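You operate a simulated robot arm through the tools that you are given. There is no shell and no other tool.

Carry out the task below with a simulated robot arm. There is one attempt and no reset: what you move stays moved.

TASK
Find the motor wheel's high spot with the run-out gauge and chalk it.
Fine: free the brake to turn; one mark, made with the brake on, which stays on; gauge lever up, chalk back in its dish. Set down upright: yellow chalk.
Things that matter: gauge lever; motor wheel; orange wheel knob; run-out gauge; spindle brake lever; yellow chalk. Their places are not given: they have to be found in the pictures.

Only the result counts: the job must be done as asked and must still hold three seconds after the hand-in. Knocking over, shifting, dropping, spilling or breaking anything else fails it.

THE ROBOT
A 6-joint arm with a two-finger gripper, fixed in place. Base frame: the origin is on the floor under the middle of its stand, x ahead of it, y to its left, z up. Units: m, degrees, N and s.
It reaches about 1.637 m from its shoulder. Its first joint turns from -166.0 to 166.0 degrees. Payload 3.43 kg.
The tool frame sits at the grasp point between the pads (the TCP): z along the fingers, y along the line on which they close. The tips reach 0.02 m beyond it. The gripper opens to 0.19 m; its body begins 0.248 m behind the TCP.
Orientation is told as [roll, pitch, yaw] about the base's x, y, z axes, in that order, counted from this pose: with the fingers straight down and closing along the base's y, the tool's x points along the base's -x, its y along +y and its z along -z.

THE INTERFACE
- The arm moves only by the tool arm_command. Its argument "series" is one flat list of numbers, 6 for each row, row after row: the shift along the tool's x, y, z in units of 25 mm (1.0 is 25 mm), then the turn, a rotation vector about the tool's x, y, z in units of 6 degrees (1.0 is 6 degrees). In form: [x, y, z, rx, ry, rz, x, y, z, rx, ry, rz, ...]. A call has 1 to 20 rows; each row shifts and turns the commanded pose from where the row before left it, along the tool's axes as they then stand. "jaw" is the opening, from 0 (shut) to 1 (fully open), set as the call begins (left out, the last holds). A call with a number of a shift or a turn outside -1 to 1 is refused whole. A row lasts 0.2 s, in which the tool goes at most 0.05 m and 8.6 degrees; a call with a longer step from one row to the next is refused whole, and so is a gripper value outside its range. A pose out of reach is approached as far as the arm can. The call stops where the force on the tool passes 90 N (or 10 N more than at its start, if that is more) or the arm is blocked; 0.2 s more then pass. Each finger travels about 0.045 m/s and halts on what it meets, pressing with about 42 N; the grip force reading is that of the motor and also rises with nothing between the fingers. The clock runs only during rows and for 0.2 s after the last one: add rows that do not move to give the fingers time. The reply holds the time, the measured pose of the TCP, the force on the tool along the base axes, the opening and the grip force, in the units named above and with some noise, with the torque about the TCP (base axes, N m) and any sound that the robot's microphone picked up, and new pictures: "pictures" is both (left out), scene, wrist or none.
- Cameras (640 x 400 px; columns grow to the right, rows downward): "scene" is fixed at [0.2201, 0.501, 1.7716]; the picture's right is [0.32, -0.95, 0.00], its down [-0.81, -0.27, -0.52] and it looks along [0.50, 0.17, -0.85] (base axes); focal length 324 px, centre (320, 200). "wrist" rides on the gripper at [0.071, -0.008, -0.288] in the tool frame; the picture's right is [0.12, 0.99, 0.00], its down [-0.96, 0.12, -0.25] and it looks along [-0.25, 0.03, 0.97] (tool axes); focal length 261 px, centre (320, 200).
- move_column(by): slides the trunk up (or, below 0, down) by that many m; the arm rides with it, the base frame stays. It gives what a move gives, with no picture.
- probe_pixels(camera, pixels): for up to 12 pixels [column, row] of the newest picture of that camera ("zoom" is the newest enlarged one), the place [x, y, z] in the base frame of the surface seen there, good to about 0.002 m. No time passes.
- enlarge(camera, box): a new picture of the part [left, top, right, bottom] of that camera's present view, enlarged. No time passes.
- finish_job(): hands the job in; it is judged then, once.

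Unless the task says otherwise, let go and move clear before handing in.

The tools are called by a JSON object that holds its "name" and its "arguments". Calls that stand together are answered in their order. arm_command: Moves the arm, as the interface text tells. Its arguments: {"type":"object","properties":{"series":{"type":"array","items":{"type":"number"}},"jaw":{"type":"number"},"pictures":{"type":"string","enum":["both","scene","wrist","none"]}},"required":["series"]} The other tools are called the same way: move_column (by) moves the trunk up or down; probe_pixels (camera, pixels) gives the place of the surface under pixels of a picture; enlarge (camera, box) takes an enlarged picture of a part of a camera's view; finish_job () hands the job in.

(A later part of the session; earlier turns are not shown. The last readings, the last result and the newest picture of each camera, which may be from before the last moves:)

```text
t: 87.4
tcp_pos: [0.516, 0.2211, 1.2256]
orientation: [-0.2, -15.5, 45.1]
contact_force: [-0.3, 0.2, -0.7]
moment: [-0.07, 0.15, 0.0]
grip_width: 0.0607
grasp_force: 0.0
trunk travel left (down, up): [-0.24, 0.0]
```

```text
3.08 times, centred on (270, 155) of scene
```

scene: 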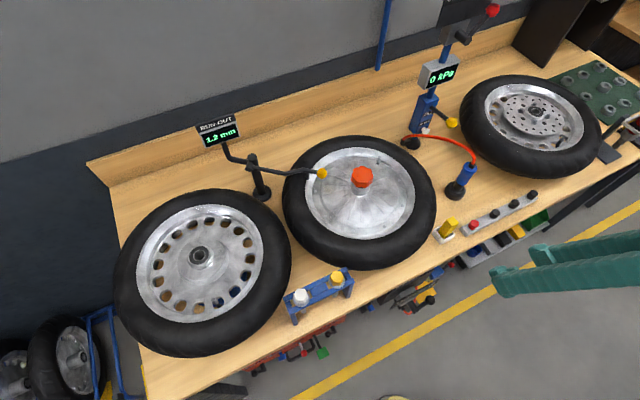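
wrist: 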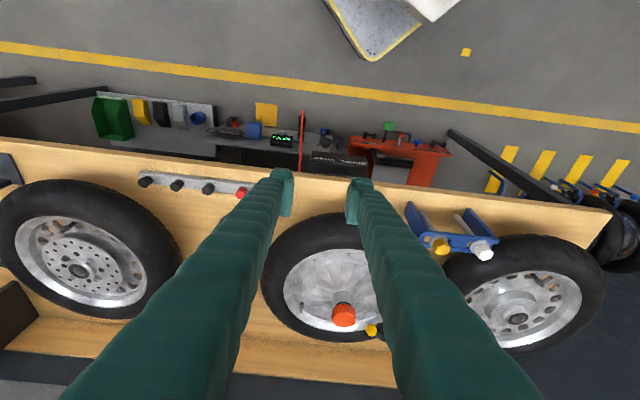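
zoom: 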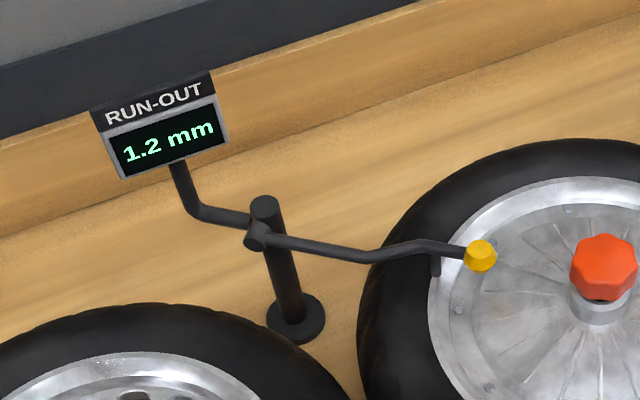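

The reading holds 1.2 and the view of the brake area is clear. I'll descend to just above the brake knob (now at FREE) and check alignment.

{"name": "arm_command", "arguments": {"series": [0.244, 0, 0.881, 0, 0, 0, 0.244, 0, 0.881, 0, 0, 0, 0.244, 0, 0.881, 0, 0, 0, 0.244, 0, 0.881, 0, 0, 0, 0.244, 0, 0.881, 0, 0, 0, 0.244, 0, 0.881, 0, 0, 0, 0.244, 0, 0.881, 0, 0, 0, 0.244, 0, 0.881, 0, 0, 0, 0, 0, 1, 0, 0, 0, 0, 0, 1, 0, 0, 0, 0, 0, 1, 0, 0, 0, 0, 0, 1, 0, 0, 0, 0, 0, 1, 0, 0, 0], "pictures": "wrist"}}

{"name": "enlarge", "arguments": {"camera": "wrist", "box": [250, 150, 400, 260]}}

```text
t: 90.2
tcp_pos: [0.5388, 0.242, 0.9241]
orientation: [-0.2, -15.4, 45.0]
contact_force: [0.4, -0.9, -0.1]
moment: [0.01, -0.06, -0.04]
grip_width: 0.0608
grasp_force: 0.1
trunk travel left (down, up): [-0.24, 0.0]
```

wrist: 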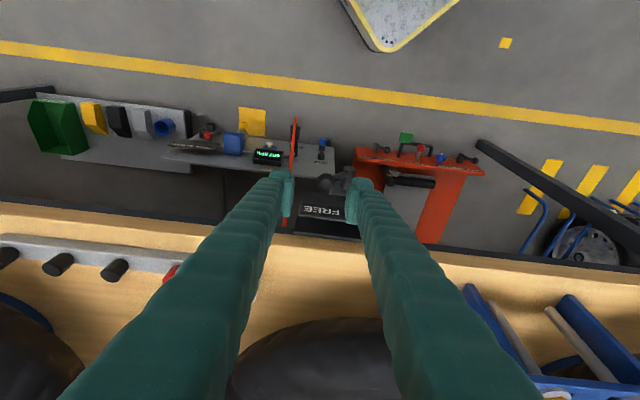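

```text
3.64 times, centred on (325, 205) of wrist
```

zoom: 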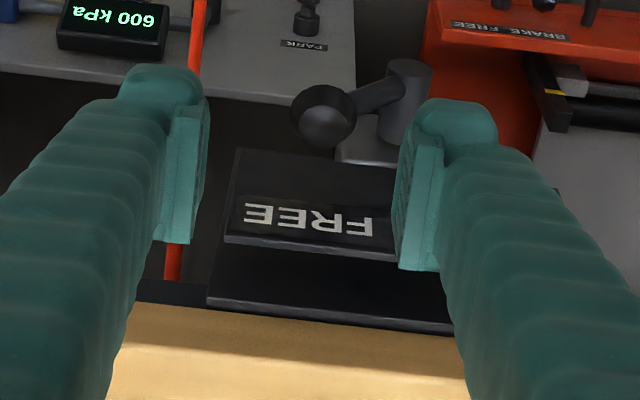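

{"name": "probe_pixels", "arguments": {"camera": "zoom", "pixels": [[325, 115], [300, 110], [350, 110], [325, 140], [325, 95], [405, 70], [400, 120], [370, 98], [290, 175]]}}

```text
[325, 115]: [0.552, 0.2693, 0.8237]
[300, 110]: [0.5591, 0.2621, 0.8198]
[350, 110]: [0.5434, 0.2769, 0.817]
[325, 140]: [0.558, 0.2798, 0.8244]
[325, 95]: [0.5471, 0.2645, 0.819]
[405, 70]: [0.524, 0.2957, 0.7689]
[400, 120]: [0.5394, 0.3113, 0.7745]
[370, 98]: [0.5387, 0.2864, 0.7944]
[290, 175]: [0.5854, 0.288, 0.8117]
```

Brake knob is at u≈0.200 (x≈0.552,y≈0.27). I'll centre on it and descend to straddle it.

{"name": "arm_command", "arguments": {"series": [0.01, 0.08, 0.82, 0, 0, 0, 0.01, 0.08, 0.82, 0, 0, 0, 0.01, 0.08, 0.82, 0, 0, 0, 0.01, 0.08, 0.82, 0, 0, 0, 0.01, 0.08, 0.82, 0, 0, 0], "pictures": "none"}}

{"name": "enlarge", "arguments": {"camera": "wrist", "box": [250, 150, 400, 260]}}

```text
t: 91.4
tcp_pos: [0.5518, 0.2671, 0.8235]
orientation: [-0.2, -15.6, 45.1]
contact_force: [0.4, 0.0, 1.3]
moment: [0.03, -0.09, -0.01]
grip_width: 0.0611
grasp_force: 0.0
trunk travel left (down, up): [-0.24, 0.0]
```

```text
3.64 times, centred on (325, 205) of wrist
```

zoom: 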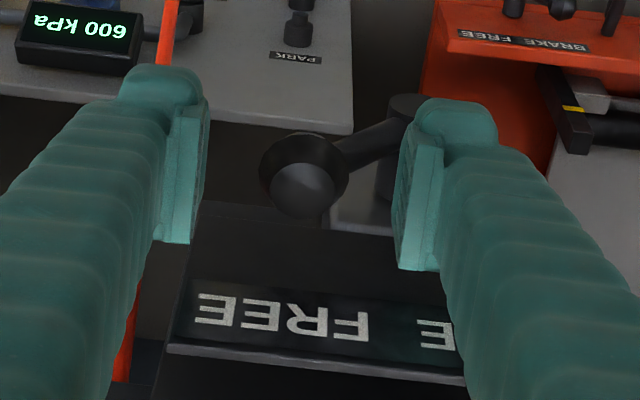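

The knob is between the pads. Pushing it back toward BRAKE (tool +y) by ~0.085 m, then small steps to the stop.

{"name": "arm_command", "arguments": {"series": [0, 0.6, 0, 0, 0, 0, 0, 0.6, 0, 0, 0, 0, 0, 0.6, 0, 0, 0, 0, 0, 0.6, 0, 0, 0, 0, 0, 0.6, 0, 0, 0, 0, 0, 0.5, 0, 0, 0, 0], "pictures": "none"}}

{"name": "arm_command", "arguments": {"series": [0, 0.3, 0, 0, 0, 0, 0, 0.2, 0, 0, 0, 0], "pictures": "wrist"}}

{"name": "enlarge", "arguments": {"camera": "wrist", "box": [250, 150, 400, 260]}}

```text
t: 92.8
tcp_pos: [0.4882, 0.329, 0.8236]
orientation: [-0.2, -15.3, 45.0]
contact_force: [-0.2, -1.4, 0.8]
moment: [0.02, 0.02, 0.04]
grip_width: 0.0612
grasp_force: 0.2
trunk travel left (down, up): [-0.24, 0.0]
```

```text
t: 93.4
tcp_pos: [0.4798, 0.3361, 0.8233]
orientation: [-0.3, -15.4, 45.0]
contact_force: [7.2, -7.1, -0.6]
moment: [-0.06, -0.09, -0.05]
grip_width: 0.0667
grasp_force: 5.0
trunk travel left (down, up): [-0.24, 0.0]
```

wrist: 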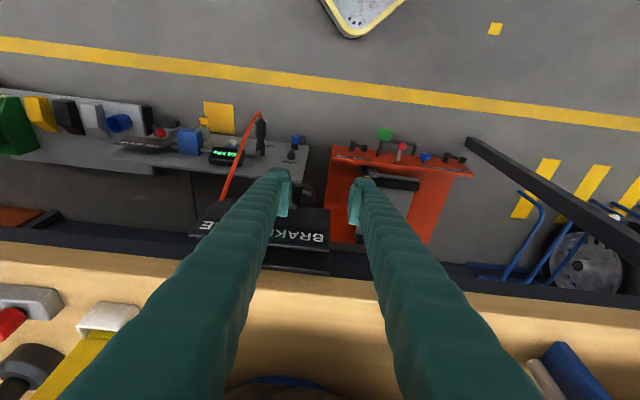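

```text
3.64 times, centred on (325, 205) of wrist
```

zoom: 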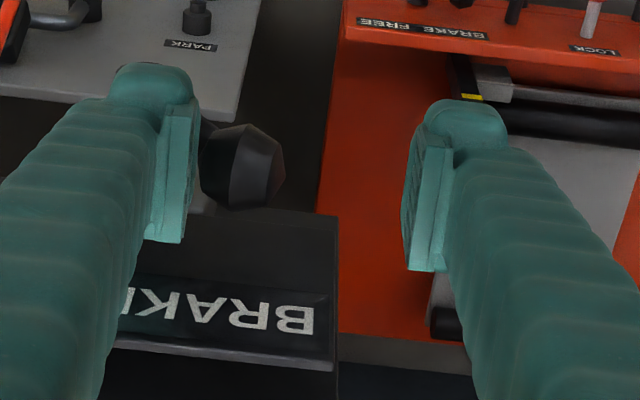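

Contact builds (≈10 N, pad deflecting) — the lever is at its BRAKE stop. One more small push to seat it.

{"name": "arm_command", "arguments": {"series": [0, 0.25, 0, 0, 0, 0], "pictures": "none"}}

{"name": "arm_command", "arguments": {"series": [0, -0.4, 0, 0, 0, 0, 0, -0.4, 0, 0, 0, 0], "pictures": "wrist"}}

{"name": "enlarge", "arguments": {"camera": "wrist", "box": [250, 150, 400, 260]}}

```text
t: 93.8
tcp_pos: [0.4752, 0.3421, 0.824]
orientation: [-0.1, -15.4, 45.1]
contact_force: [20.4, -22.1, -3.6]
moment: [-0.08, -0.02, -0.21]
grip_width: 0.0785
grasp_force: 15.0
trunk travel left (down, up): [-0.24, 0.0]
```

```text
t: 94.4
tcp_pos: [0.4899, 0.3286, 0.8244]
orientation: [-0.2, -15.4, 45.1]
contact_force: [-0.3, 1.1, 0.1]
moment: [0.0, -0.05, -0.01]
grip_width: 0.0608
grasp_force: 0.0
trunk travel left (down, up): [-0.24, 0.0]
```

wrist: 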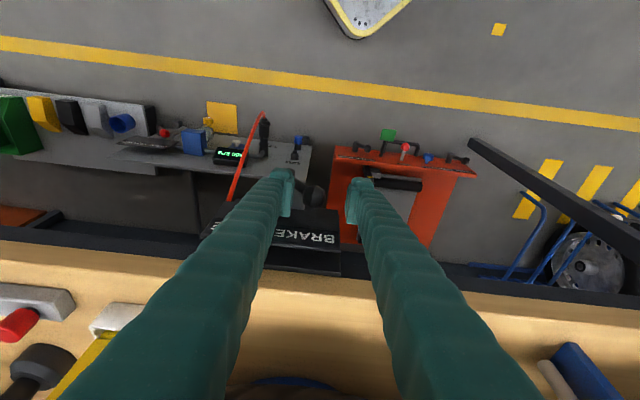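

```text
3.64 times, centred on (325, 205) of wrist
```

zoom: 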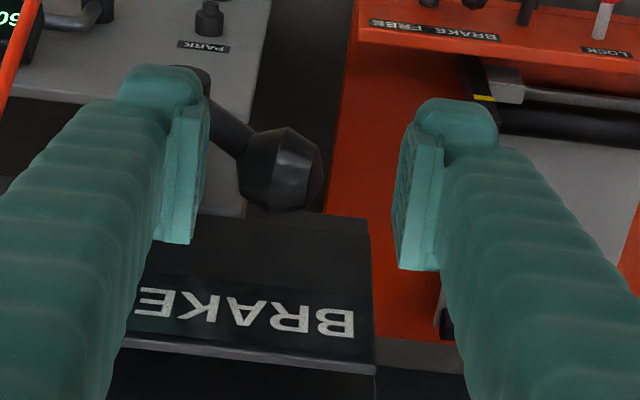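

The brake lever is seated at BRAKE. Retreating up, then going back over the wheel to lift the gauge lever.

{"name": "arm_command", "arguments": {"series": [0, 0, -0.6, 0, 0, 0, 0, 0, -0.8, 0, 0, 0, 0, 0, -1, 0, 0, 0, 0, 0, -1, 0, 0, 0, 0, 0, -1, 0, 0, 0, 0, 0, -1, 0, 0, 0, 0, 0, -1, 0, 0, 0, 0, 0, -1, 0, 0, 0, 0, 0, -1, 0, 0, 0, 0, 0, -1, 0, 0, 0, 0, 0, 0, 0, 0.856, 0, 0, 0, 0, 0, 0.856, 0, 0, 0, 0, 0, 0.856, 0, 0, 0, -1, 0, 0, 0, 0, 0, -1, 0, 0, 0, 0, 0, -1, 0, 0, 0, 0, 0, -1, 0, 0, 0, 0, 0, -1, 0, 0, 0, 0, 0, -1, 0, 0, 0, 0, 0, -1, 0, 0, 0], "pictures": "scene"}}

{"name": "enlarge", "arguments": {"camera": "scene", "box": [190, 90, 350, 220]}}

{"name": "enlarge", "arguments": {"camera": "scene", "box": [370, 250, 470, 320]}}

```text
t: 98.6
tcp_pos: [0.4447, 0.2857, 1.2248]
orientation: [-0.2, -0.1, 44.9]
contact_force: [0.3, -0.3, -0.1]
moment: [0.01, -0.03, -0.01]
grip_width: 0.0607
grasp_force: 0.1
trunk travel left (down, up): [-0.24, 0.0]
```

scene: 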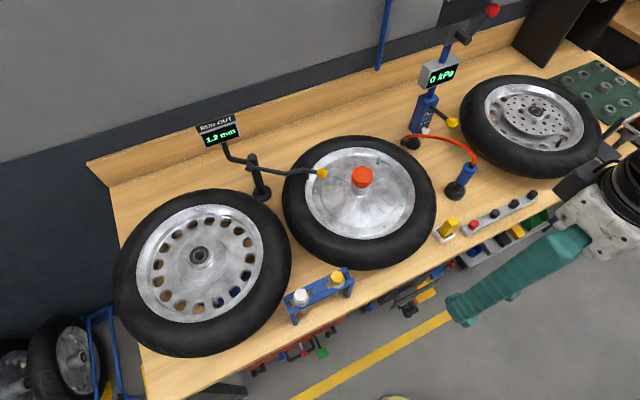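

```text
3.08 times, centred on (270, 155) of scene
```

zoom: 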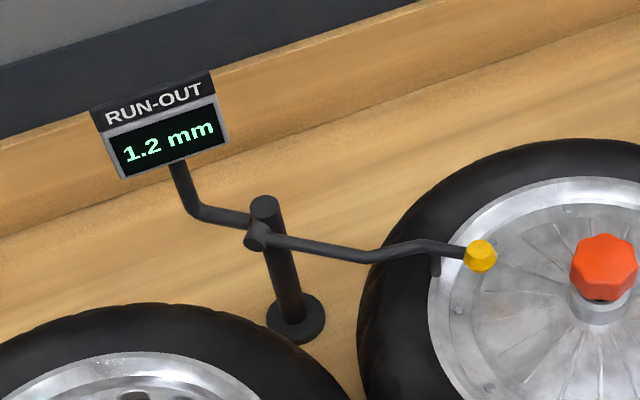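

```text
5.71 times, centred on (420, 285) of scene
```

zoom: 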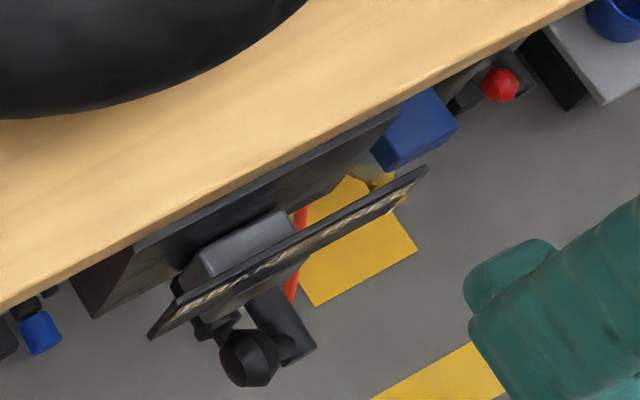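

Brake lever looks identical to its initial BRAKE state and the gauge still reads 1.2. While the view is clear, I'll probe the stylus contact and gauge knob precisely.

{"name": "enlarge", "arguments": {"camera": "scene", "box": [285, 150, 365, 210]}}

{"name": "probe_pixels", "arguments": {"camera": "scene", "pixels": [[321, 173], [323, 171], [319, 176], [324, 175], [307.5, 175], [307.5, 178], [307.5, 181], [310, 185], [313, 178]]}}

```text
6.67 times, centred on (325, 180) of scene
```

zoom: 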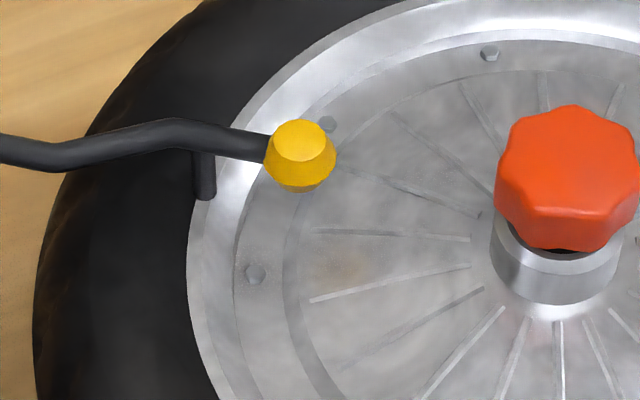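

```text
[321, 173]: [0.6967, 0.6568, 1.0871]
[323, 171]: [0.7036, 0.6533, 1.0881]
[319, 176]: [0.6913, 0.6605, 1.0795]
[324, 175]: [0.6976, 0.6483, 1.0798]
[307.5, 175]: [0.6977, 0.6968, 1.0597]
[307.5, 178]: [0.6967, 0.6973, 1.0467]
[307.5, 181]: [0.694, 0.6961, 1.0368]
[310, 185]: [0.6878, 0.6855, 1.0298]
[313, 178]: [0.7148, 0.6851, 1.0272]
```

The stylus tip is at ≈[0.699,0.698,1.037] on the rim flange. Moving back above the wheel, then yaw for the gauge knob.

{"name": "arm_command", "arguments": {"series": [-0.959, 0.019, 0.06, 0, 0, 0, -0.959, 0.019, 0.06, 0, 0, 0, -0.959, 0.019, 0.06, 0, 0, 0, -0.959, 0.019, 0.06, 0, 0, 0, -0.959, 0.019, 0.06, 0, 0, 0, -0.959, 0.019, 0.06, 0, 0, 0, -0.959, 0.019, 0.06, 0, 0, 0, -0.959, 0.019, 0.06, 0, 0, 0, -0.959, 0.019, 0.06, 0, 0, 0, -0.959, 0.019, 0.06, 0, 0, 0, -0.959, 0.019, 0.06, 0, 0, 0, -0.959, 0.019, 0.06, 0, 0, 0, -0.959, 0.019, 0.06, 0, 0, 0, -0.959, 0.019, 0.06, 0, 0, 0, -0.959, 0.019, 0.06, 0, 0, 0, -0.959, 0.019, 0.06, 0, 0, 0], "pictures": "none"}}

{"name": "arm_command", "arguments": {"series": [0, 0, 0, 0, 0, -0.945, 0, 0, 0, 0, 0, -0.945, 0, 0, 0, 0, 0, -0.945, 0, 0, 0, 0, 0, -0.945, 0, 0, 0, 0, 0, -0.945, 0, 0, 0, 0, 0, -0.945, 0, 0, 0, 0, 0, -0.945, 0, 0, 0, 0, 0, -0.945, 0, 0, 0, 0, 0, -0.945, 0, 0, 0, 0, -0.94, 0, 0, 0, 0, 0, -0.94, 0, 0, 0, 0, 0, -0.94, 0, 0, 0, 0, 0, -0.94, 0, 0, 0, 0, 0, -0.94, 0, 0, 0, 0, 0, -0.94, 0, 0, 0, 0, 0, -0.94, 0], "pictures": "both"}}

{"name": "enlarge", "arguments": {"camera": "wrist", "box": [240, 110, 400, 240]}}

```text
t: 102.0
tcp_pos: [0.7099, 0.5626, 1.2006]
orientation: [-0.2, -0.1, 45.0]
contact_force: [-0.7, -0.8, 0.5]
moment: [0.07, -0.1, 0.02]
grip_width: 0.0607
grasp_force: 0.1
trunk travel left (down, up): [-0.24, 0.0]
```

```text
t: 105.4
tcp_pos: [0.7096, 0.5623, 1.1993]
orientation: [-0.1, -39.3, 96.1]
contact_force: [0.1, 0.1, 0.7]
moment: [-0.09, -0.05, 0.03]
grip_width: 0.0608
grasp_force: 0.1
trunk travel left (down, up): [-0.24, 0.0]
```

scene: 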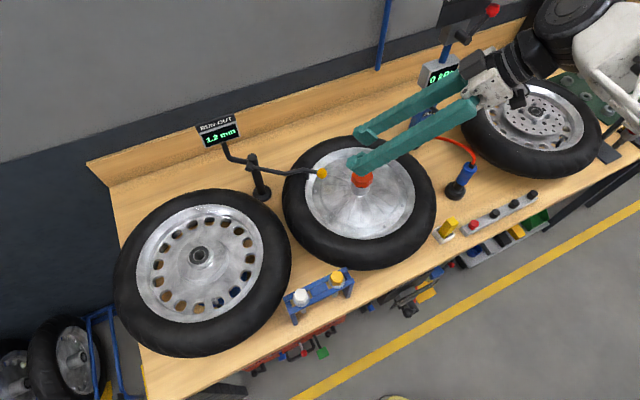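
wrist: 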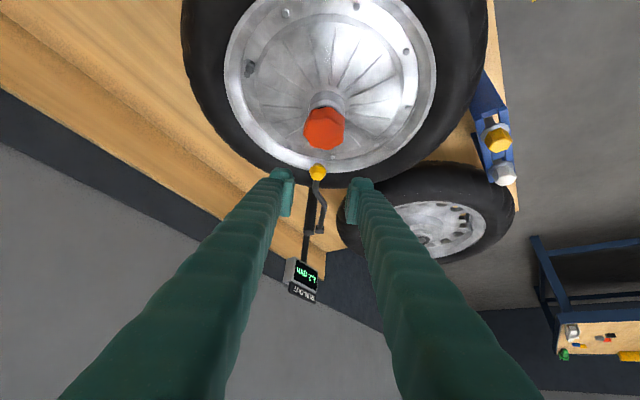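

```text
3.08 times, centred on (320, 175) of wrist
```

zoom: 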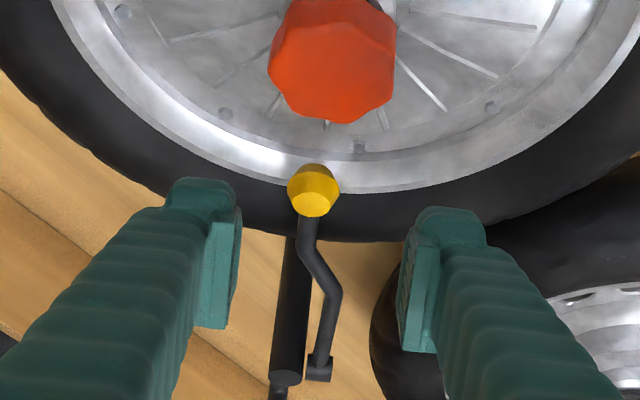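

Knob at zoom (313,190). Probing it before the approach.

{"name": "probe_pixels", "arguments": {"camera": "zoom", "pixels": [[313, 190], [297, 188], [330, 188], [313, 172], [313, 207]]}}

```text
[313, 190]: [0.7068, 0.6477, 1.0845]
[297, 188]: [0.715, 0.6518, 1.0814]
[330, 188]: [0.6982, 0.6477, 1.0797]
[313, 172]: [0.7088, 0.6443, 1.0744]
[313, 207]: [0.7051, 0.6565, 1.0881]
```

Knob centre ≈ [0.706,0.657,1.074]. Approaching along the tool axis and gripping.

{"name": "arm_command", "arguments": {"series": [0.035, -0.037, 0.85, 0, 0, 0, 0.035, -0.037, 0.85, 0, 0, 0, 0.035, -0.037, 0.85, 0, 0, 0, 0.035, -0.037, 0.85, 0, 0, 0, 0.035, -0.037, 0.85, 0, 0, 0, 0.035, -0.037, 0.85, 0, 0, 0, 0.035, -0.037, 0.85, 0, 0, 0], "pictures": "wrist"}}

{"name": "enlarge", "arguments": {"camera": "wrist", "box": [240, 140, 400, 270]}}

```text
t: 107.0
tcp_pos: [0.7058, 0.6494, 1.0831]
orientation: [-0.2, -39.3, 96.2]
contact_force: [-0.9, -0.8, 0.3]
moment: [0.01, -0.04, -0.03]
grip_width: 0.0607
grasp_force: 0.0
trunk travel left (down, up): [-0.24, 0.0]
```

wrist: 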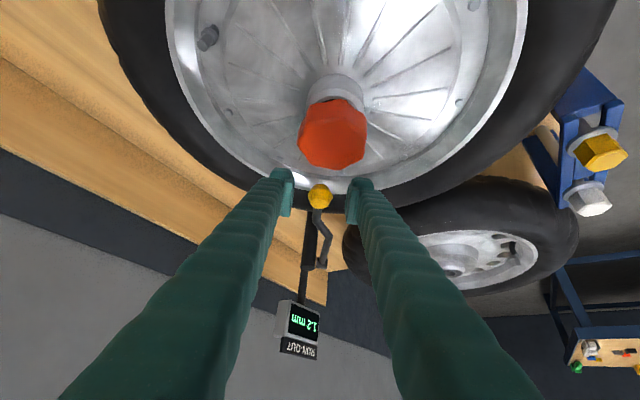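

```text
3.08 times, centred on (320, 205) of wrist
```

zoom: 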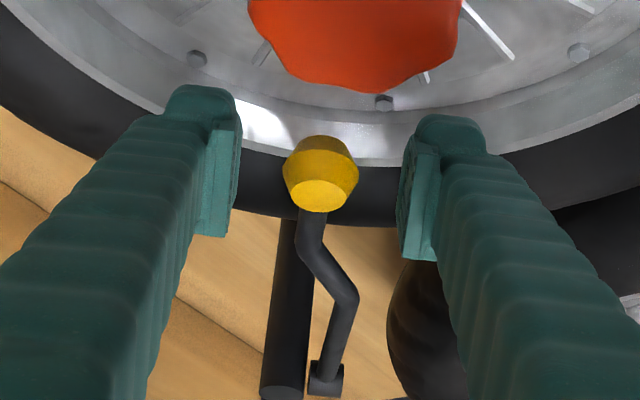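

The knob is between the pads. Closing, then reversing the arc upward in stages.

{"name": "arm_command", "arguments": {"series": [0, 0, 0, 0, 0, 0, 0, 0, 0, 0, 0, 0, 0, 0, 0, 0, 0, 0, 0, 0, 0, 0, 0, 0], "jaw": 0.08, "pictures": "none"}}

{"name": "arm_command", "arguments": {"series": [-0.277, 0, -0.336, 0, 0, 0, -0.277, 0, -0.336, 0, 0, 0, -0.383, 0.004, -0.351, 0, 0, 0, -0.383, 0.004, -0.351, 0, 0, 0], "pictures": "scene"}}

{"name": "enlarge", "arguments": {"camera": "scene", "box": [190, 90, 350, 220]}}

```text
t: 108.0
tcp_pos: [0.7064, 0.6491, 1.0832]
orientation: [-0.3, -39.3, 96.2]
contact_force: [-3.3, -0.7, -0.5]
moment: [-0.14, 0.0, 0.0]
grip_width: 0.0283
grasp_force: 44.7
trunk travel left (down, up): [-0.24, 0.0]
```

```text
t: 109.0
tcp_pos: [0.7054, 0.6539, 1.1302]
orientation: [-0.2, -39.3, 96.2]
contact_force: [-24.8, -22.7, 1.8]
moment: [-0.8, 0.18, 0.36]
grip_width: 0.026
grasp_force: 44.5
trunk travel left (down, up): [-0.24, 0.0]
```

scene: 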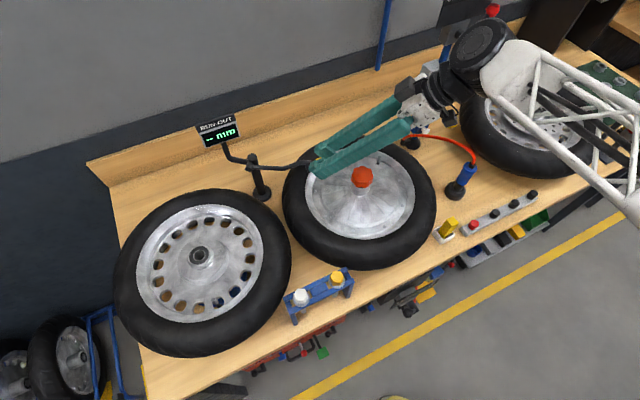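

```text
3.08 times, centred on (270, 155) of scene
```

zoom: 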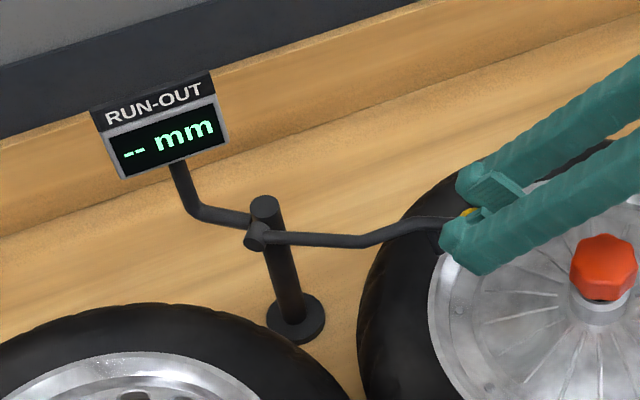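

Lifting well, reading back to "--". Small corrections for side load, then continue up the arc.

{"name": "arm_command", "arguments": {"series": [0.06, 0.05, -0.05, 0, 0, 0, -0.427, 0.004, -0.294, 0, 0, 0, -0.427, 0.004, -0.294, 0, 0, 0, -0.465, 0.004, -0.231, 0, 0, 0, -0.465, 0.004, -0.231, 0, 0, 0], "pictures": "none"}}

```text
t: 110.2
tcp_pos: [0.704, 0.6718, 1.1783]
orientation: [-0.2, -39.3, 96.1]
contact_force: [-0.6, -1.9, 1.2]
moment: [0.03, -0.02, -0.01]
grip_width: 0.0151
grasp_force: 0.1
trunk travel left (down, up): [-0.24, 0.0]
```

Grip width fell to 0.015 with no force — the knob slipped out of the pads. I'll look where the lever is.

{"name": "arm_command", "arguments": {"series": [0, 0, 0, 0, 0, 0], "pictures": "both"}}

{"name": "enlarge", "arguments": {"camera": "scene", "box": [190, 90, 350, 220]}}

{"name": "enlarge", "arguments": {"camera": "wrist", "box": [240, 140, 400, 270]}}

```text
t: 110.6
tcp_pos: [0.7034, 0.6707, 1.1792]
orientation: [-0.2, -39.3, 96.1]
contact_force: [-0.2, 0.1, 0.3]
moment: [0.0, -0.03, 0.01]
grip_width: 0.0153
grasp_force: 0.0
trunk travel left (down, up): [-0.24, 0.0]
```

scene: 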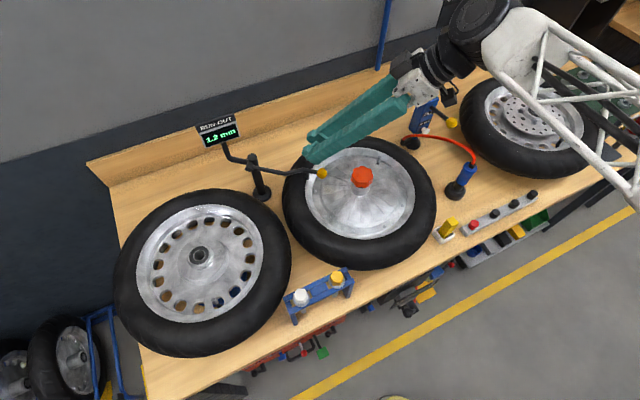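
wrist: 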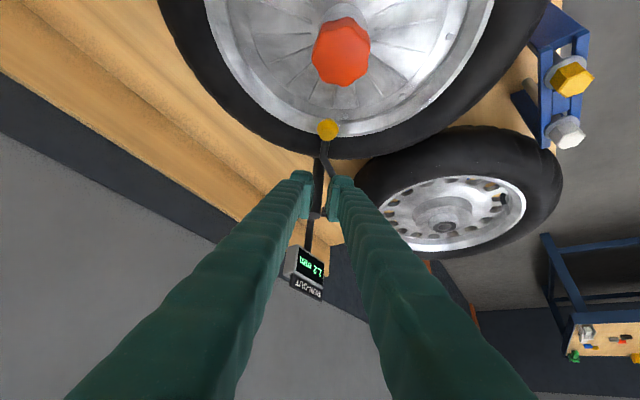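

```text
3.08 times, centred on (270, 155) of scene
```

zoom: 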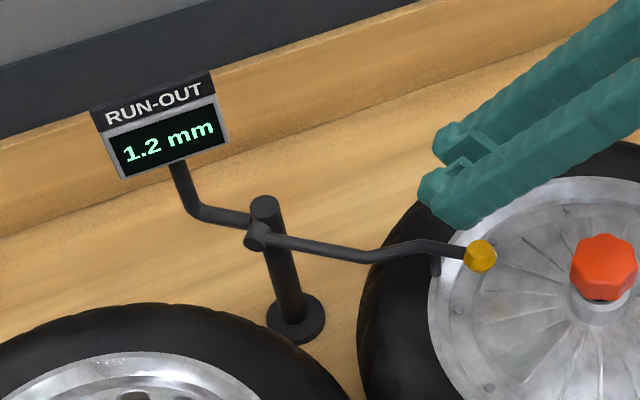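

```text
3.08 times, centred on (320, 205) of wrist
```

zoom: 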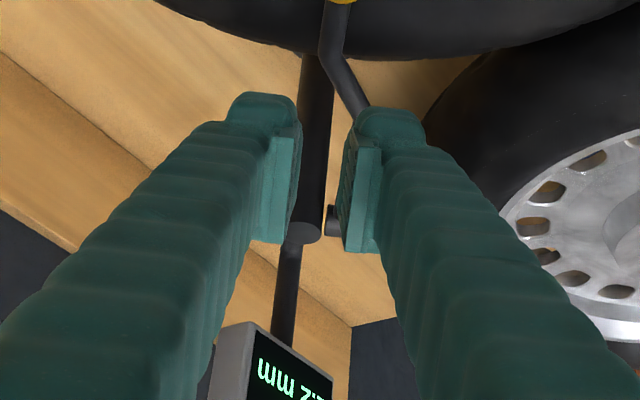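

The lever dropped back onto the wheel (reading 1.2 again) because I'd gripped the knob too near the pad tips. I'll back off, open, and regrip deeper with a refined arc radius (0.19 m).

{"name": "arm_command", "arguments": {"series": [0, 0, -0.8, 0, 0, 0, 0, 0, -0.8, 0, 0, 0, 0, 0, -0.8, 0, 0, 0, 0, 0, -0.8, 0, 0, 0], "pictures": "none"}}

{"name": "arm_command", "arguments": {"series": [0.77, -0.01, 0.36, 0, 0, 0, 0.77, -0.01, 0.36, 0, 0, 0, 0.77, -0.01, 0.36, 0, 0, 0, 0.77, -0.01, 0.36, 0, 0, 0], "jaw": 0.32, "pictures": "both"}}

{"name": "enlarge", "arguments": {"camera": "wrist", "box": [240, 120, 400, 250]}}

```text
t: 111.6
tcp_pos: [0.7086, 0.6198, 1.2396]
orientation: [-0.1, -39.3, 96.1]
contact_force: [-0.6, 0.4, 0.0]
moment: [-0.05, 0.02, 0.02]
grip_width: 0.0153
grasp_force: 0.1
trunk travel left (down, up): [-0.24, 0.0]
```

```text
t: 112.6
tcp_pos: [0.7142, 0.5872, 1.1648]
orientation: [-0.3, -39.2, 96.2]
contact_force: [-0.3, 0.5, 0.0]
moment: [-0.04, -0.03, -0.01]
grip_width: 0.0608
grasp_force: 0.1
trunk travel left (down, up): [-0.24, 0.0]
```

scene: 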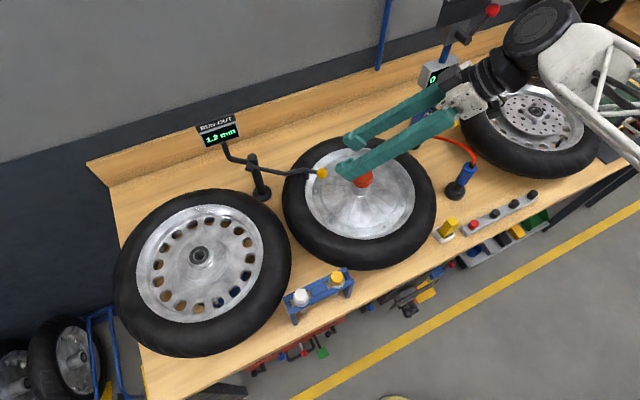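
wrist: 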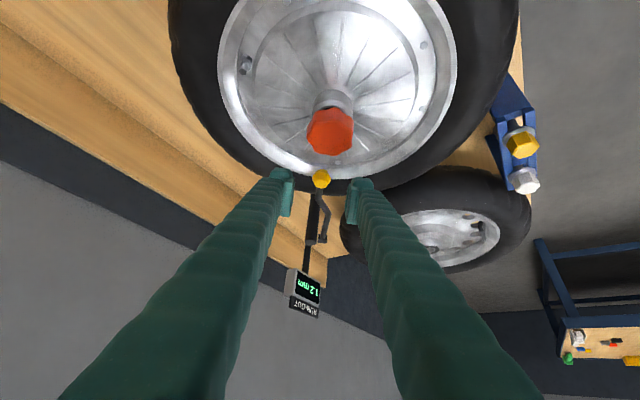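

```text
3.08 times, centred on (320, 185) of wrist
```

zoom: 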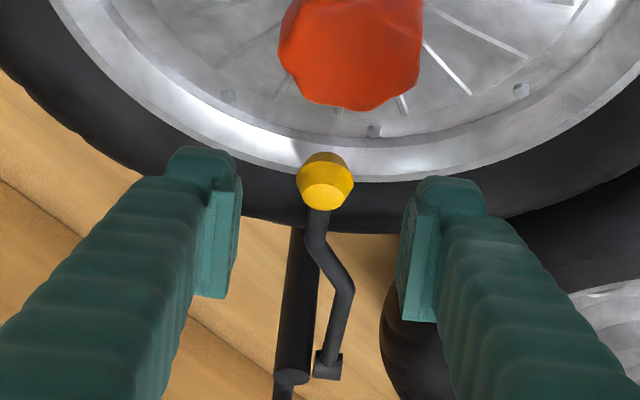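

Aligned; approaching deeper this time so the knob is at the middle of the pads.

{"name": "arm_command", "arguments": {"series": [0.019, 0.004, 0.785, 0, 0, 0, 0.019, 0.004, 0.785, 0, 0, 0, 0.019, 0.004, 0.785, 0, 0, 0, 0.019, 0.004, 0.785, 0, 0, 0, 0.019, 0.004, 0.785, 0, 0, 0, 0.019, 0.004, 0.785, 0, 0, 0], "pictures": "wrist"}}

{"name": "enlarge", "arguments": {"camera": "wrist", "box": [240, 140, 400, 270]}}

{"name": "enlarge", "arguments": {"camera": "scene", "box": [280, 140, 360, 210]}}

```text
t: 114.0
tcp_pos: [0.7081, 0.6558, 1.0704]
orientation: [-0.2, -39.4, 96.1]
contact_force: [-0.5, -1.1, 1.3]
moment: [0.03, -0.01, -0.03]
grip_width: 0.0605
grasp_force: 0.0
trunk travel left (down, up): [-0.24, 0.0]
```

wrist: 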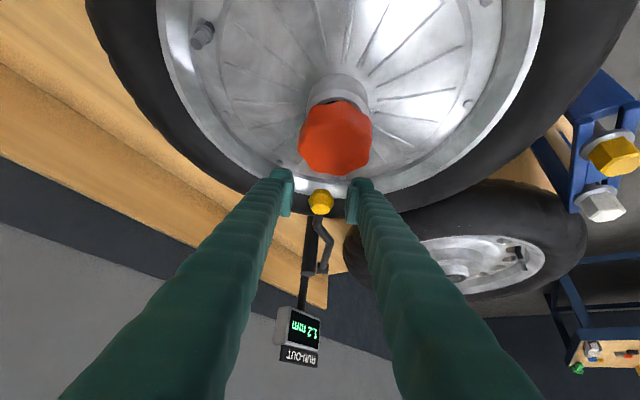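

```text
3.08 times, centred on (320, 205) of wrist
```

zoom: 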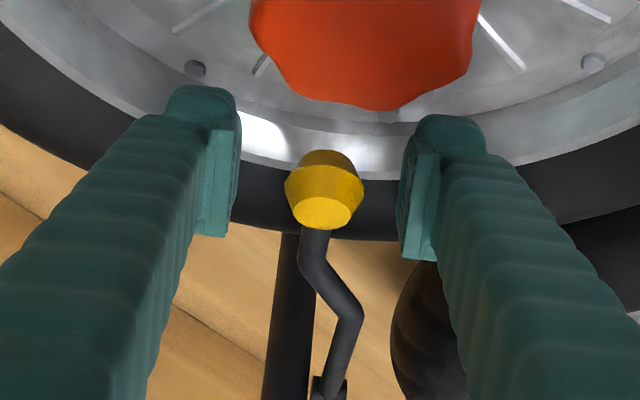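

```text
5.71 times, centred on (320, 175) of scene
```

zoom: 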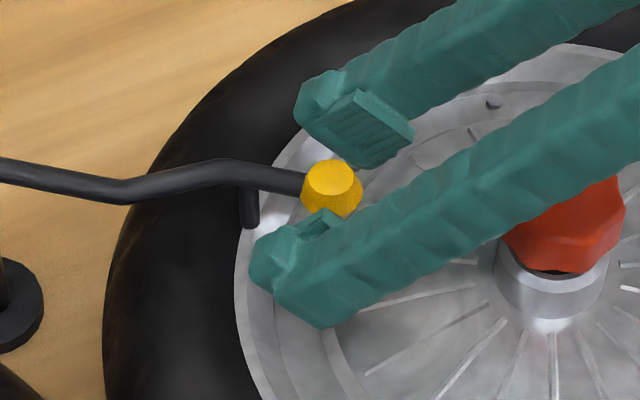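

The knob is now mid-pad. Closing and lifting in stages with the refined arc.

{"name": "arm_command", "arguments": {"series": [0, 0.05, 0, 0, 0, 0, 0, 0, 0, 0, 0, 0, 0, 0, 0, 0, 0, 0, 0, 0, 0, 0, 0, 0, 0, 0, 0, 0, 0, 0], "jaw": 0.05, "pictures": "none"}}

{"name": "arm_command", "arguments": {"series": [-0.325, 0, -0.369, 0, 0, 0, -0.325, 0, -0.369, 0, 0, 0], "pictures": "none"}}

{"name": "arm_command", "arguments": {"series": [-0.404, 0, -0.346, 0, 0, 0, -0.404, 0, -0.346, 0, 0, 0], "pictures": "wrist"}}

{"name": "enlarge", "arguments": {"camera": "wrist", "box": [240, 140, 400, 270]}}

```text
t: 115.2
tcp_pos: [0.7063, 0.6563, 1.0706]
orientation: [-0.2, -39.3, 96.1]
contact_force: [0.2, 0.5, 0.4]
moment: [0.03, -0.01, -0.02]
grip_width: 0.0255
grasp_force: 44.5
trunk travel left (down, up): [-0.24, 0.0]
```

```text
t: 115.8
tcp_pos: [0.7056, 0.6568, 1.0951]
orientation: [-0.2, -39.3, 96.0]
contact_force: [7.1, 12.5, -7.9]
moment: [-1.09, -0.08, 0.05]
grip_width: 0.0254
grasp_force: 44.9
trunk travel left (down, up): [-0.24, 0.0]
```

```text
t: 116.4
tcp_pos: [0.7051, 0.6614, 1.1211]
orientation: [-0.1, -39.2, 96.1]
contact_force: [6.8, 13.7, -9.8]
moment: [-1.15, -0.16, 0.15]
grip_width: 0.0257
grasp_force: 45.1
trunk travel left (down, up): [-0.24, 0.0]
```

wrist: 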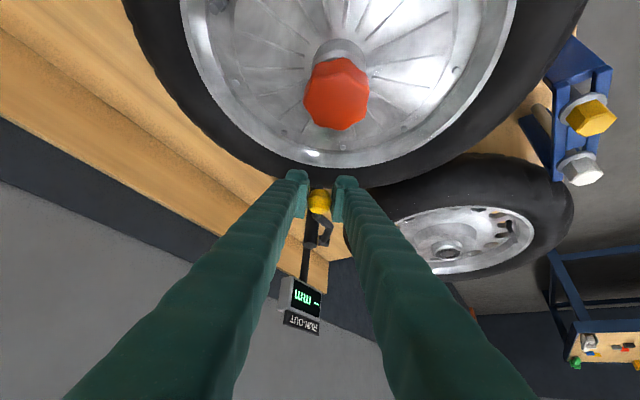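

```text
3.08 times, centred on (320, 205) of wrist
```

zoom: 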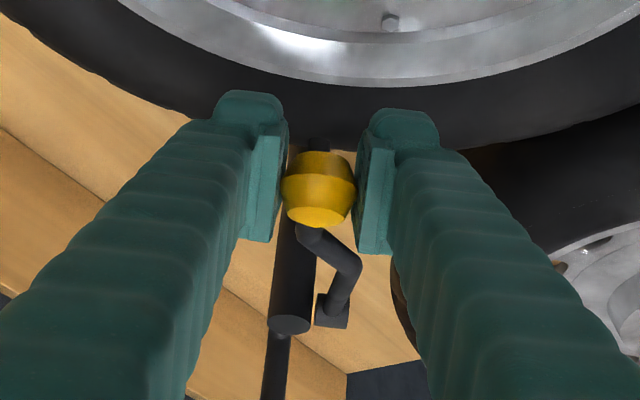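

Grip is stable (width 0.0257, low forces). Continuing the arc.

{"name": "arm_command", "arguments": {"series": [-0.446, 0, -0.286, 0, 0, 0, -0.446, 0, -0.286, 0, 0, 0], "pictures": "none"}}

{"name": "arm_command", "arguments": {"series": [-0.482, 0, -0.223, 0, 0, 0, -0.482, 0, -0.223, 0, 0, 0], "pictures": "wrist"}}

{"name": "enlarge", "arguments": {"camera": "wrist", "box": [240, 140, 400, 270]}}

```text
t: 117.0
tcp_pos: [0.7035, 0.6687, 1.1437]
orientation: [-0.1, -39.3, 96.1]
contact_force: [15.5, 13.6, -11.7]
moment: [-1.1, 0.0, 0.04]
grip_width: 0.0257
grasp_force: 44.8
trunk travel left (down, up): [-0.24, 0.0]
```

```text
t: 117.6
tcp_pos: [0.7028, 0.6816, 1.1696]
orientation: [-0.2, -39.2, 96.2]
contact_force: [17.1, 4.8, -9.9]
moment: [-1.16, -0.06, 0.03]
grip_width: 0.0255
grasp_force: 45.0
trunk travel left (down, up): [-0.24, 0.0]
```

wrist: 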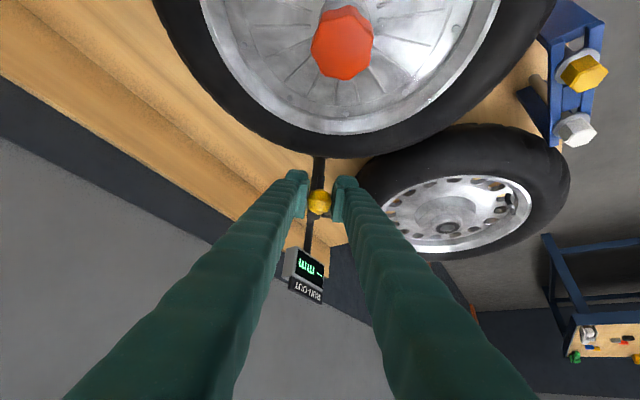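

```text
3.08 times, centred on (320, 205) of wrist
```

zoom: 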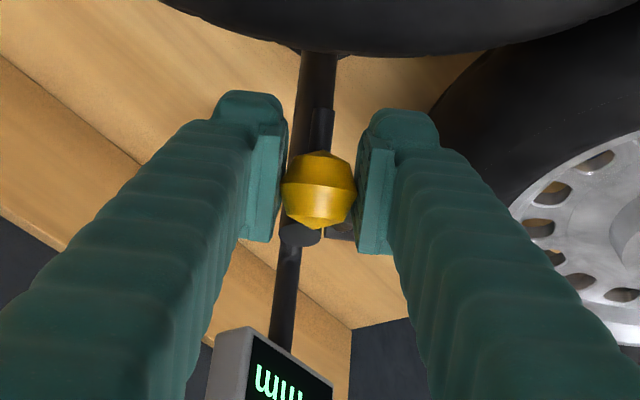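

Lever at ~60°, grip solid. Continue with a slight sideways relief.

{"name": "arm_command", "arguments": {"series": [-0.51, -0.025, -0.152, 0, 0, 0, -0.51, -0.025, -0.152, 0, 0, 0], "pictures": "none"}}

{"name": "arm_command", "arguments": {"series": [-0.525, -0.02, -0.082, 0, 0, 0, -0.525, -0.02, -0.082, 0, 0, 0], "pictures": "none"}}

{"name": "arm_command", "arguments": {"series": [-0.531, -0.01, -0.005, 0, 0, 0, -0.531, -0.01, -0.005, 0, 0, 0], "pictures": "wrist"}}

{"name": "enlarge", "arguments": {"camera": "wrist", "box": [240, 140, 400, 270]}}

```text
t: 118.2
tcp_pos: [0.7012, 0.6983, 1.1933]
orientation: [0.0, -39.3, 96.0]
contact_force: [9.5, 2.5, -9.7]
moment: [-1.08, -0.03, 0.05]
grip_width: 0.0257
grasp_force: 45.0
trunk travel left (down, up): [-0.24, 0.0]
```

```text
t: 118.8
tcp_pos: [0.6996, 0.7161, 1.2112]
orientation: [-0.2, -39.3, 96.2]
contact_force: [7.2, 3.6, -13.4]
moment: [-1.07, -0.13, 0.02]
grip_width: 0.0256
grasp_force: 45.2
trunk travel left (down, up): [-0.24, 0.0]
```

```text
t: 119.4
tcp_pos: [0.6974, 0.7353, 1.2289]
orientation: [-0.1, -39.3, 96.1]
contact_force: [0.3, 1.3, -12.6]
moment: [-1.1, -0.09, 0.03]
grip_width: 0.0255
grasp_force: 45.1
trunk travel left (down, up): [-0.24, 0.0]
```

wrist: 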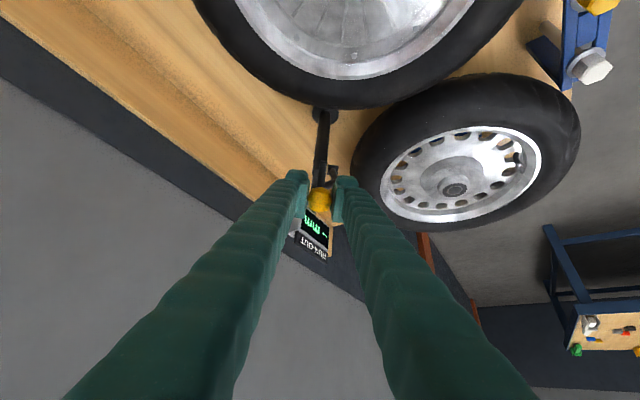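

```text
3.08 times, centred on (320, 205) of wrist
```

zoom: 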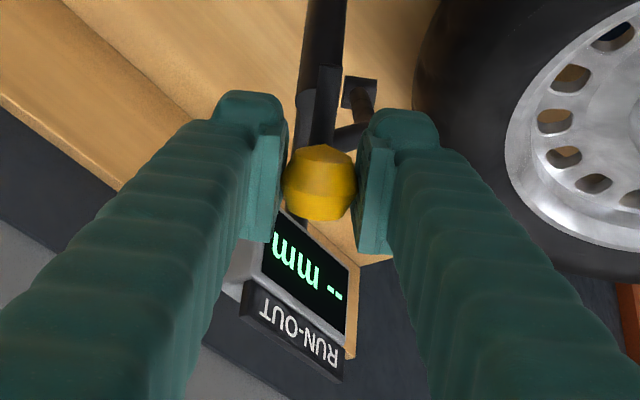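

Going well (φ≈36°). Finishing the arc to the upright position.

{"name": "arm_command", "arguments": {"series": [-0.527, 0, 0.067, 0, 0, 0, -0.527, 0, 0.067, 0, 0, 0], "pictures": "none"}}

{"name": "arm_command", "arguments": {"series": [-0.513, 0, 0.14, 0, 0, 0, -0.513, 0, 0.14, 0, 0, 0], "pictures": "none"}}

{"name": "arm_command", "arguments": {"series": [-0.357, 0, 0.145, 0, 0, 0, -0.357, 0, 0.145, 0, 0, 0], "pictures": "both"}}

{"name": "enlarge", "arguments": {"camera": "scene", "box": [190, 70, 350, 220]}}

```text
t: 120.0
tcp_pos: [0.6966, 0.756, 1.2428]
orientation: [-0.1, -39.2, 96.1]
contact_force: [-0.7, 1.8, -16.4]
moment: [-1.1, -0.13, 0.01]
grip_width: 0.0253
grasp_force: 45.1
trunk travel left (down, up): [-0.24, 0.0]
```

```text
t: 120.6
tcp_pos: [0.6938, 0.7821, 1.2552]
orientation: [-0.2, -39.4, 96.2]
contact_force: [-7.3, 0.2, -16.4]
moment: [-0.85, -0.21, 0.05]
grip_width: 0.0257
grasp_force: 45.2
trunk travel left (down, up): [-0.24, 0.0]
```

```text
t: 121.2
tcp_pos: [0.6928, 0.8, 1.26]
orientation: [-0.2, -39.3, 96.2]
contact_force: [-9.9, -4.8, -8.1]
moment: [-1.0, -0.04, 0.03]
grip_width: 0.0253
grasp_force: 45.2
trunk travel left (down, up): [-0.24, 0.0]
```

scene: 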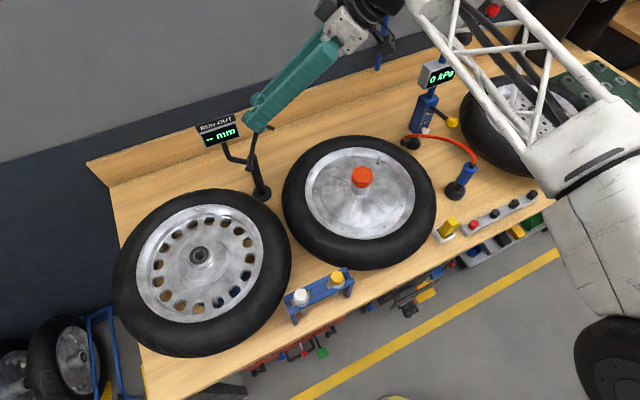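
wrist: 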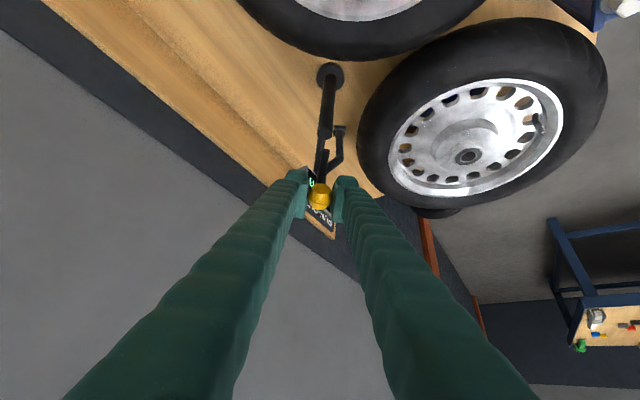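

```text
2.67 times, centred on (270, 145) of scene
```

zoom: 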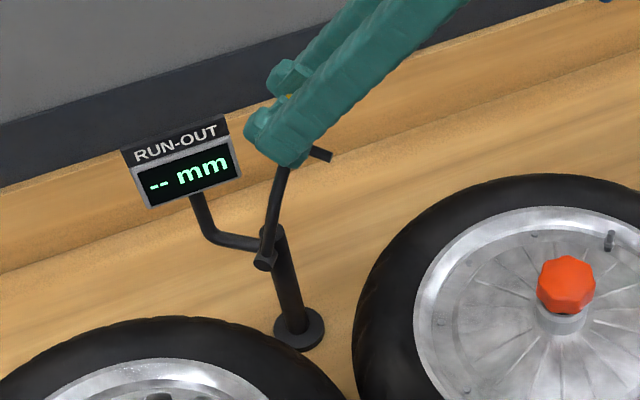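

Lever is back at its initial upright position. A tiny extra push to feel whether it's against its stop before releasing.

{"name": "arm_command", "arguments": {"series": [-0.15, 0, 0.08, 0, 0, 0], "pictures": "none"}}

```text
t: 121.6
tcp_pos: [0.6916, 0.8031, 1.2618]
orientation: [-0.1, -39.4, 96.1]
contact_force: [-7.5, -6.1, -2.7]
moment: [-1.07, -0.12, 0.01]
grip_width: 0.0256
grasp_force: 44.8
trunk travel left (down, up): [-0.24, 0.0]
```

No hard stop yet; pushing a little more in small steps.

{"name": "arm_command", "arguments": {"series": [-0.15, 0, 0.1, 0, 0, 0], "pictures": "none"}}

{"name": "arm_command", "arguments": {"series": [-0.15, 0, 0.1, 0, 0, 0], "pictures": "none"}}

```text
t: 122.0
tcp_pos: [0.6932, 0.8035, 1.2622]
orientation: [-0.2, -39.2, 96.1]
contact_force: [-15.2, -36.1, -6.7]
moment: [-0.08, -0.07, 0.01]
grip_width: 0.0257
grasp_force: 45.1
trunk travel left (down, up): [-0.24, 0.0]
```

```text
t: 122.4
tcp_pos: [0.6906, 0.8127, 1.2639]
orientation: [-0.1, -39.3, 96.2]
contact_force: [-7.5, -36.4, -3.6]
moment: [-0.04, -0.02, -0.01]
grip_width: 0.0255
grasp_force: 45.2
trunk travel left (down, up): [-0.24, 0.0]
```

The force jumped to −36 N, so the lever is against its up stop. Easing back a few mm and opening the jaw.

{"name": "arm_command", "arguments": {"series": [0.2, 0, -0.12, 0, 0, 0], "pictures": "none"}}

{"name": "arm_command", "arguments": {"series": [0, 0, 0, 0, 0, 0, 0, 0, 0, 0, 0, 0, 0, 0, 0, 0, 0, 0], "jaw": 0.32, "pictures": "both"}}

{"name": "enlarge", "arguments": {"camera": "wrist", "box": [240, 110, 400, 240]}}

{"name": "enlarge", "arguments": {"camera": "scene", "box": [190, 70, 350, 220]}}

```text
t: 122.8
tcp_pos: [0.6918, 0.8112, 1.2623]
orientation: [-0.3, -39.5, 96.3]
contact_force: [5.9, 1.3, 5.3]
moment: [1.38, 0.03, 0.14]
grip_width: 0.0255
grasp_force: 45.6
trunk travel left (down, up): [-0.24, 0.0]
```

```text
t: 123.6
tcp_pos: [0.6929, 0.808, 1.261]
orientation: [-0.1, -39.3, 96.1]
contact_force: [0.4, -0.8, -0.1]
moment: [-0.01, 0.02, 0.03]
grip_width: 0.0609
grasp_force: 0.1
trunk travel left (down, up): [-0.24, 0.0]
```

scene: 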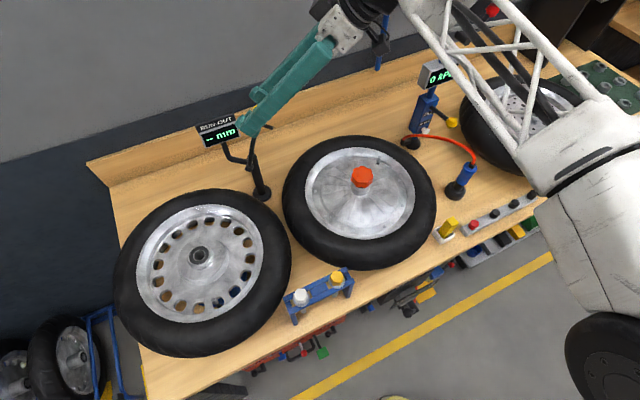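
wrist: 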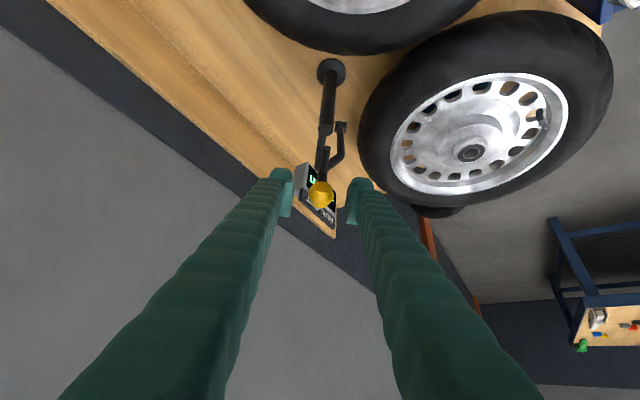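

```text
3.08 times, centred on (320, 175) of wrist
```

zoom: 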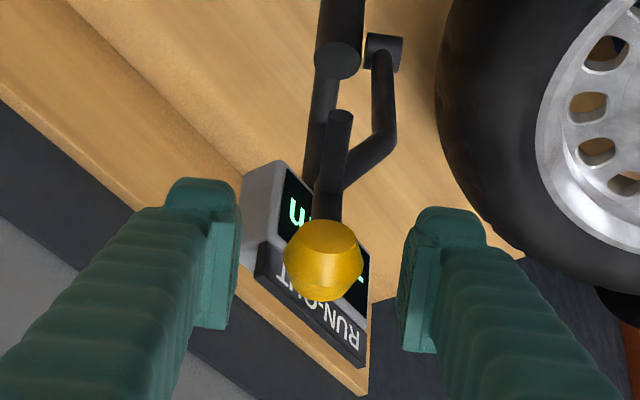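

```text
2.67 times, centred on (270, 145) of scene
```

zoom: 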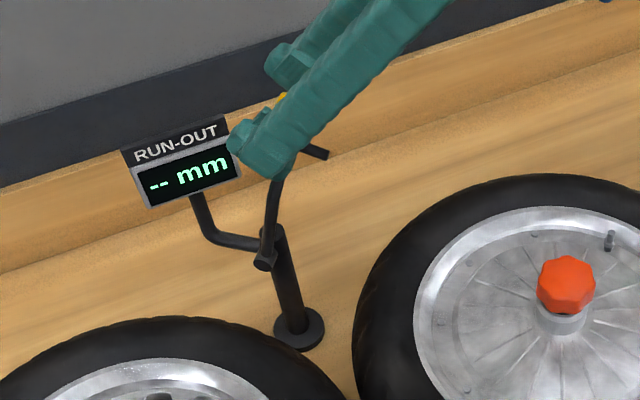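

The gauge lever stays up with the jaw open. Retreating, then moving toward the chalk for a closer look.

{"name": "arm_command", "arguments": {"series": [0, 0, -0.6, 0, 0, 0, 0, 0, -0.8, 0, 0, 0, 0, 0, -1, 0, 0, 0, 0, 0, -1, 0, 0, 0, 0, 0, -1, 0, 0, 0], "pictures": "scene"}}

{"name": "enlarge", "arguments": {"camera": "scene", "box": [190, 70, 350, 220]}}

```text
t: 124.8
tcp_pos: [0.6975, 0.7373, 1.3468]
orientation: [-0.2, -39.4, 96.0]
contact_force: [0.2, 1.1, -0.4]
moment: [-0.06, 0.01, 0.01]
grip_width: 0.061
grasp_force: 0.0
trunk travel left (down, up): [-0.24, 0.0]
```

scene: 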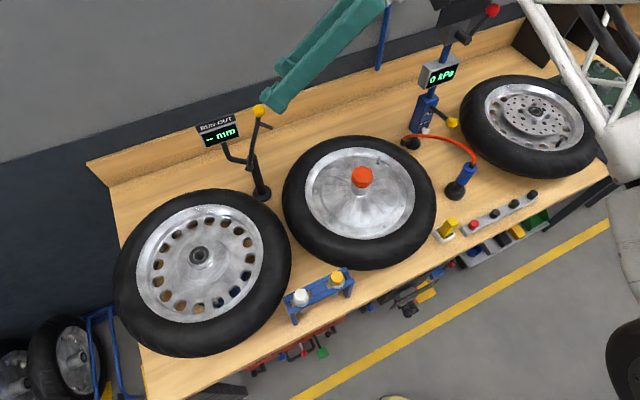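

```text
2.67 times, centred on (270, 145) of scene
```

zoom: 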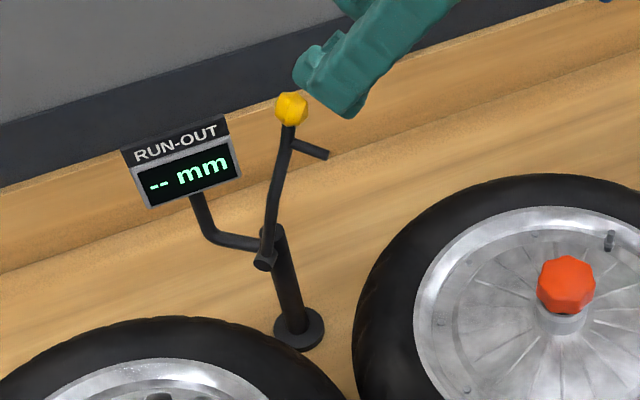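

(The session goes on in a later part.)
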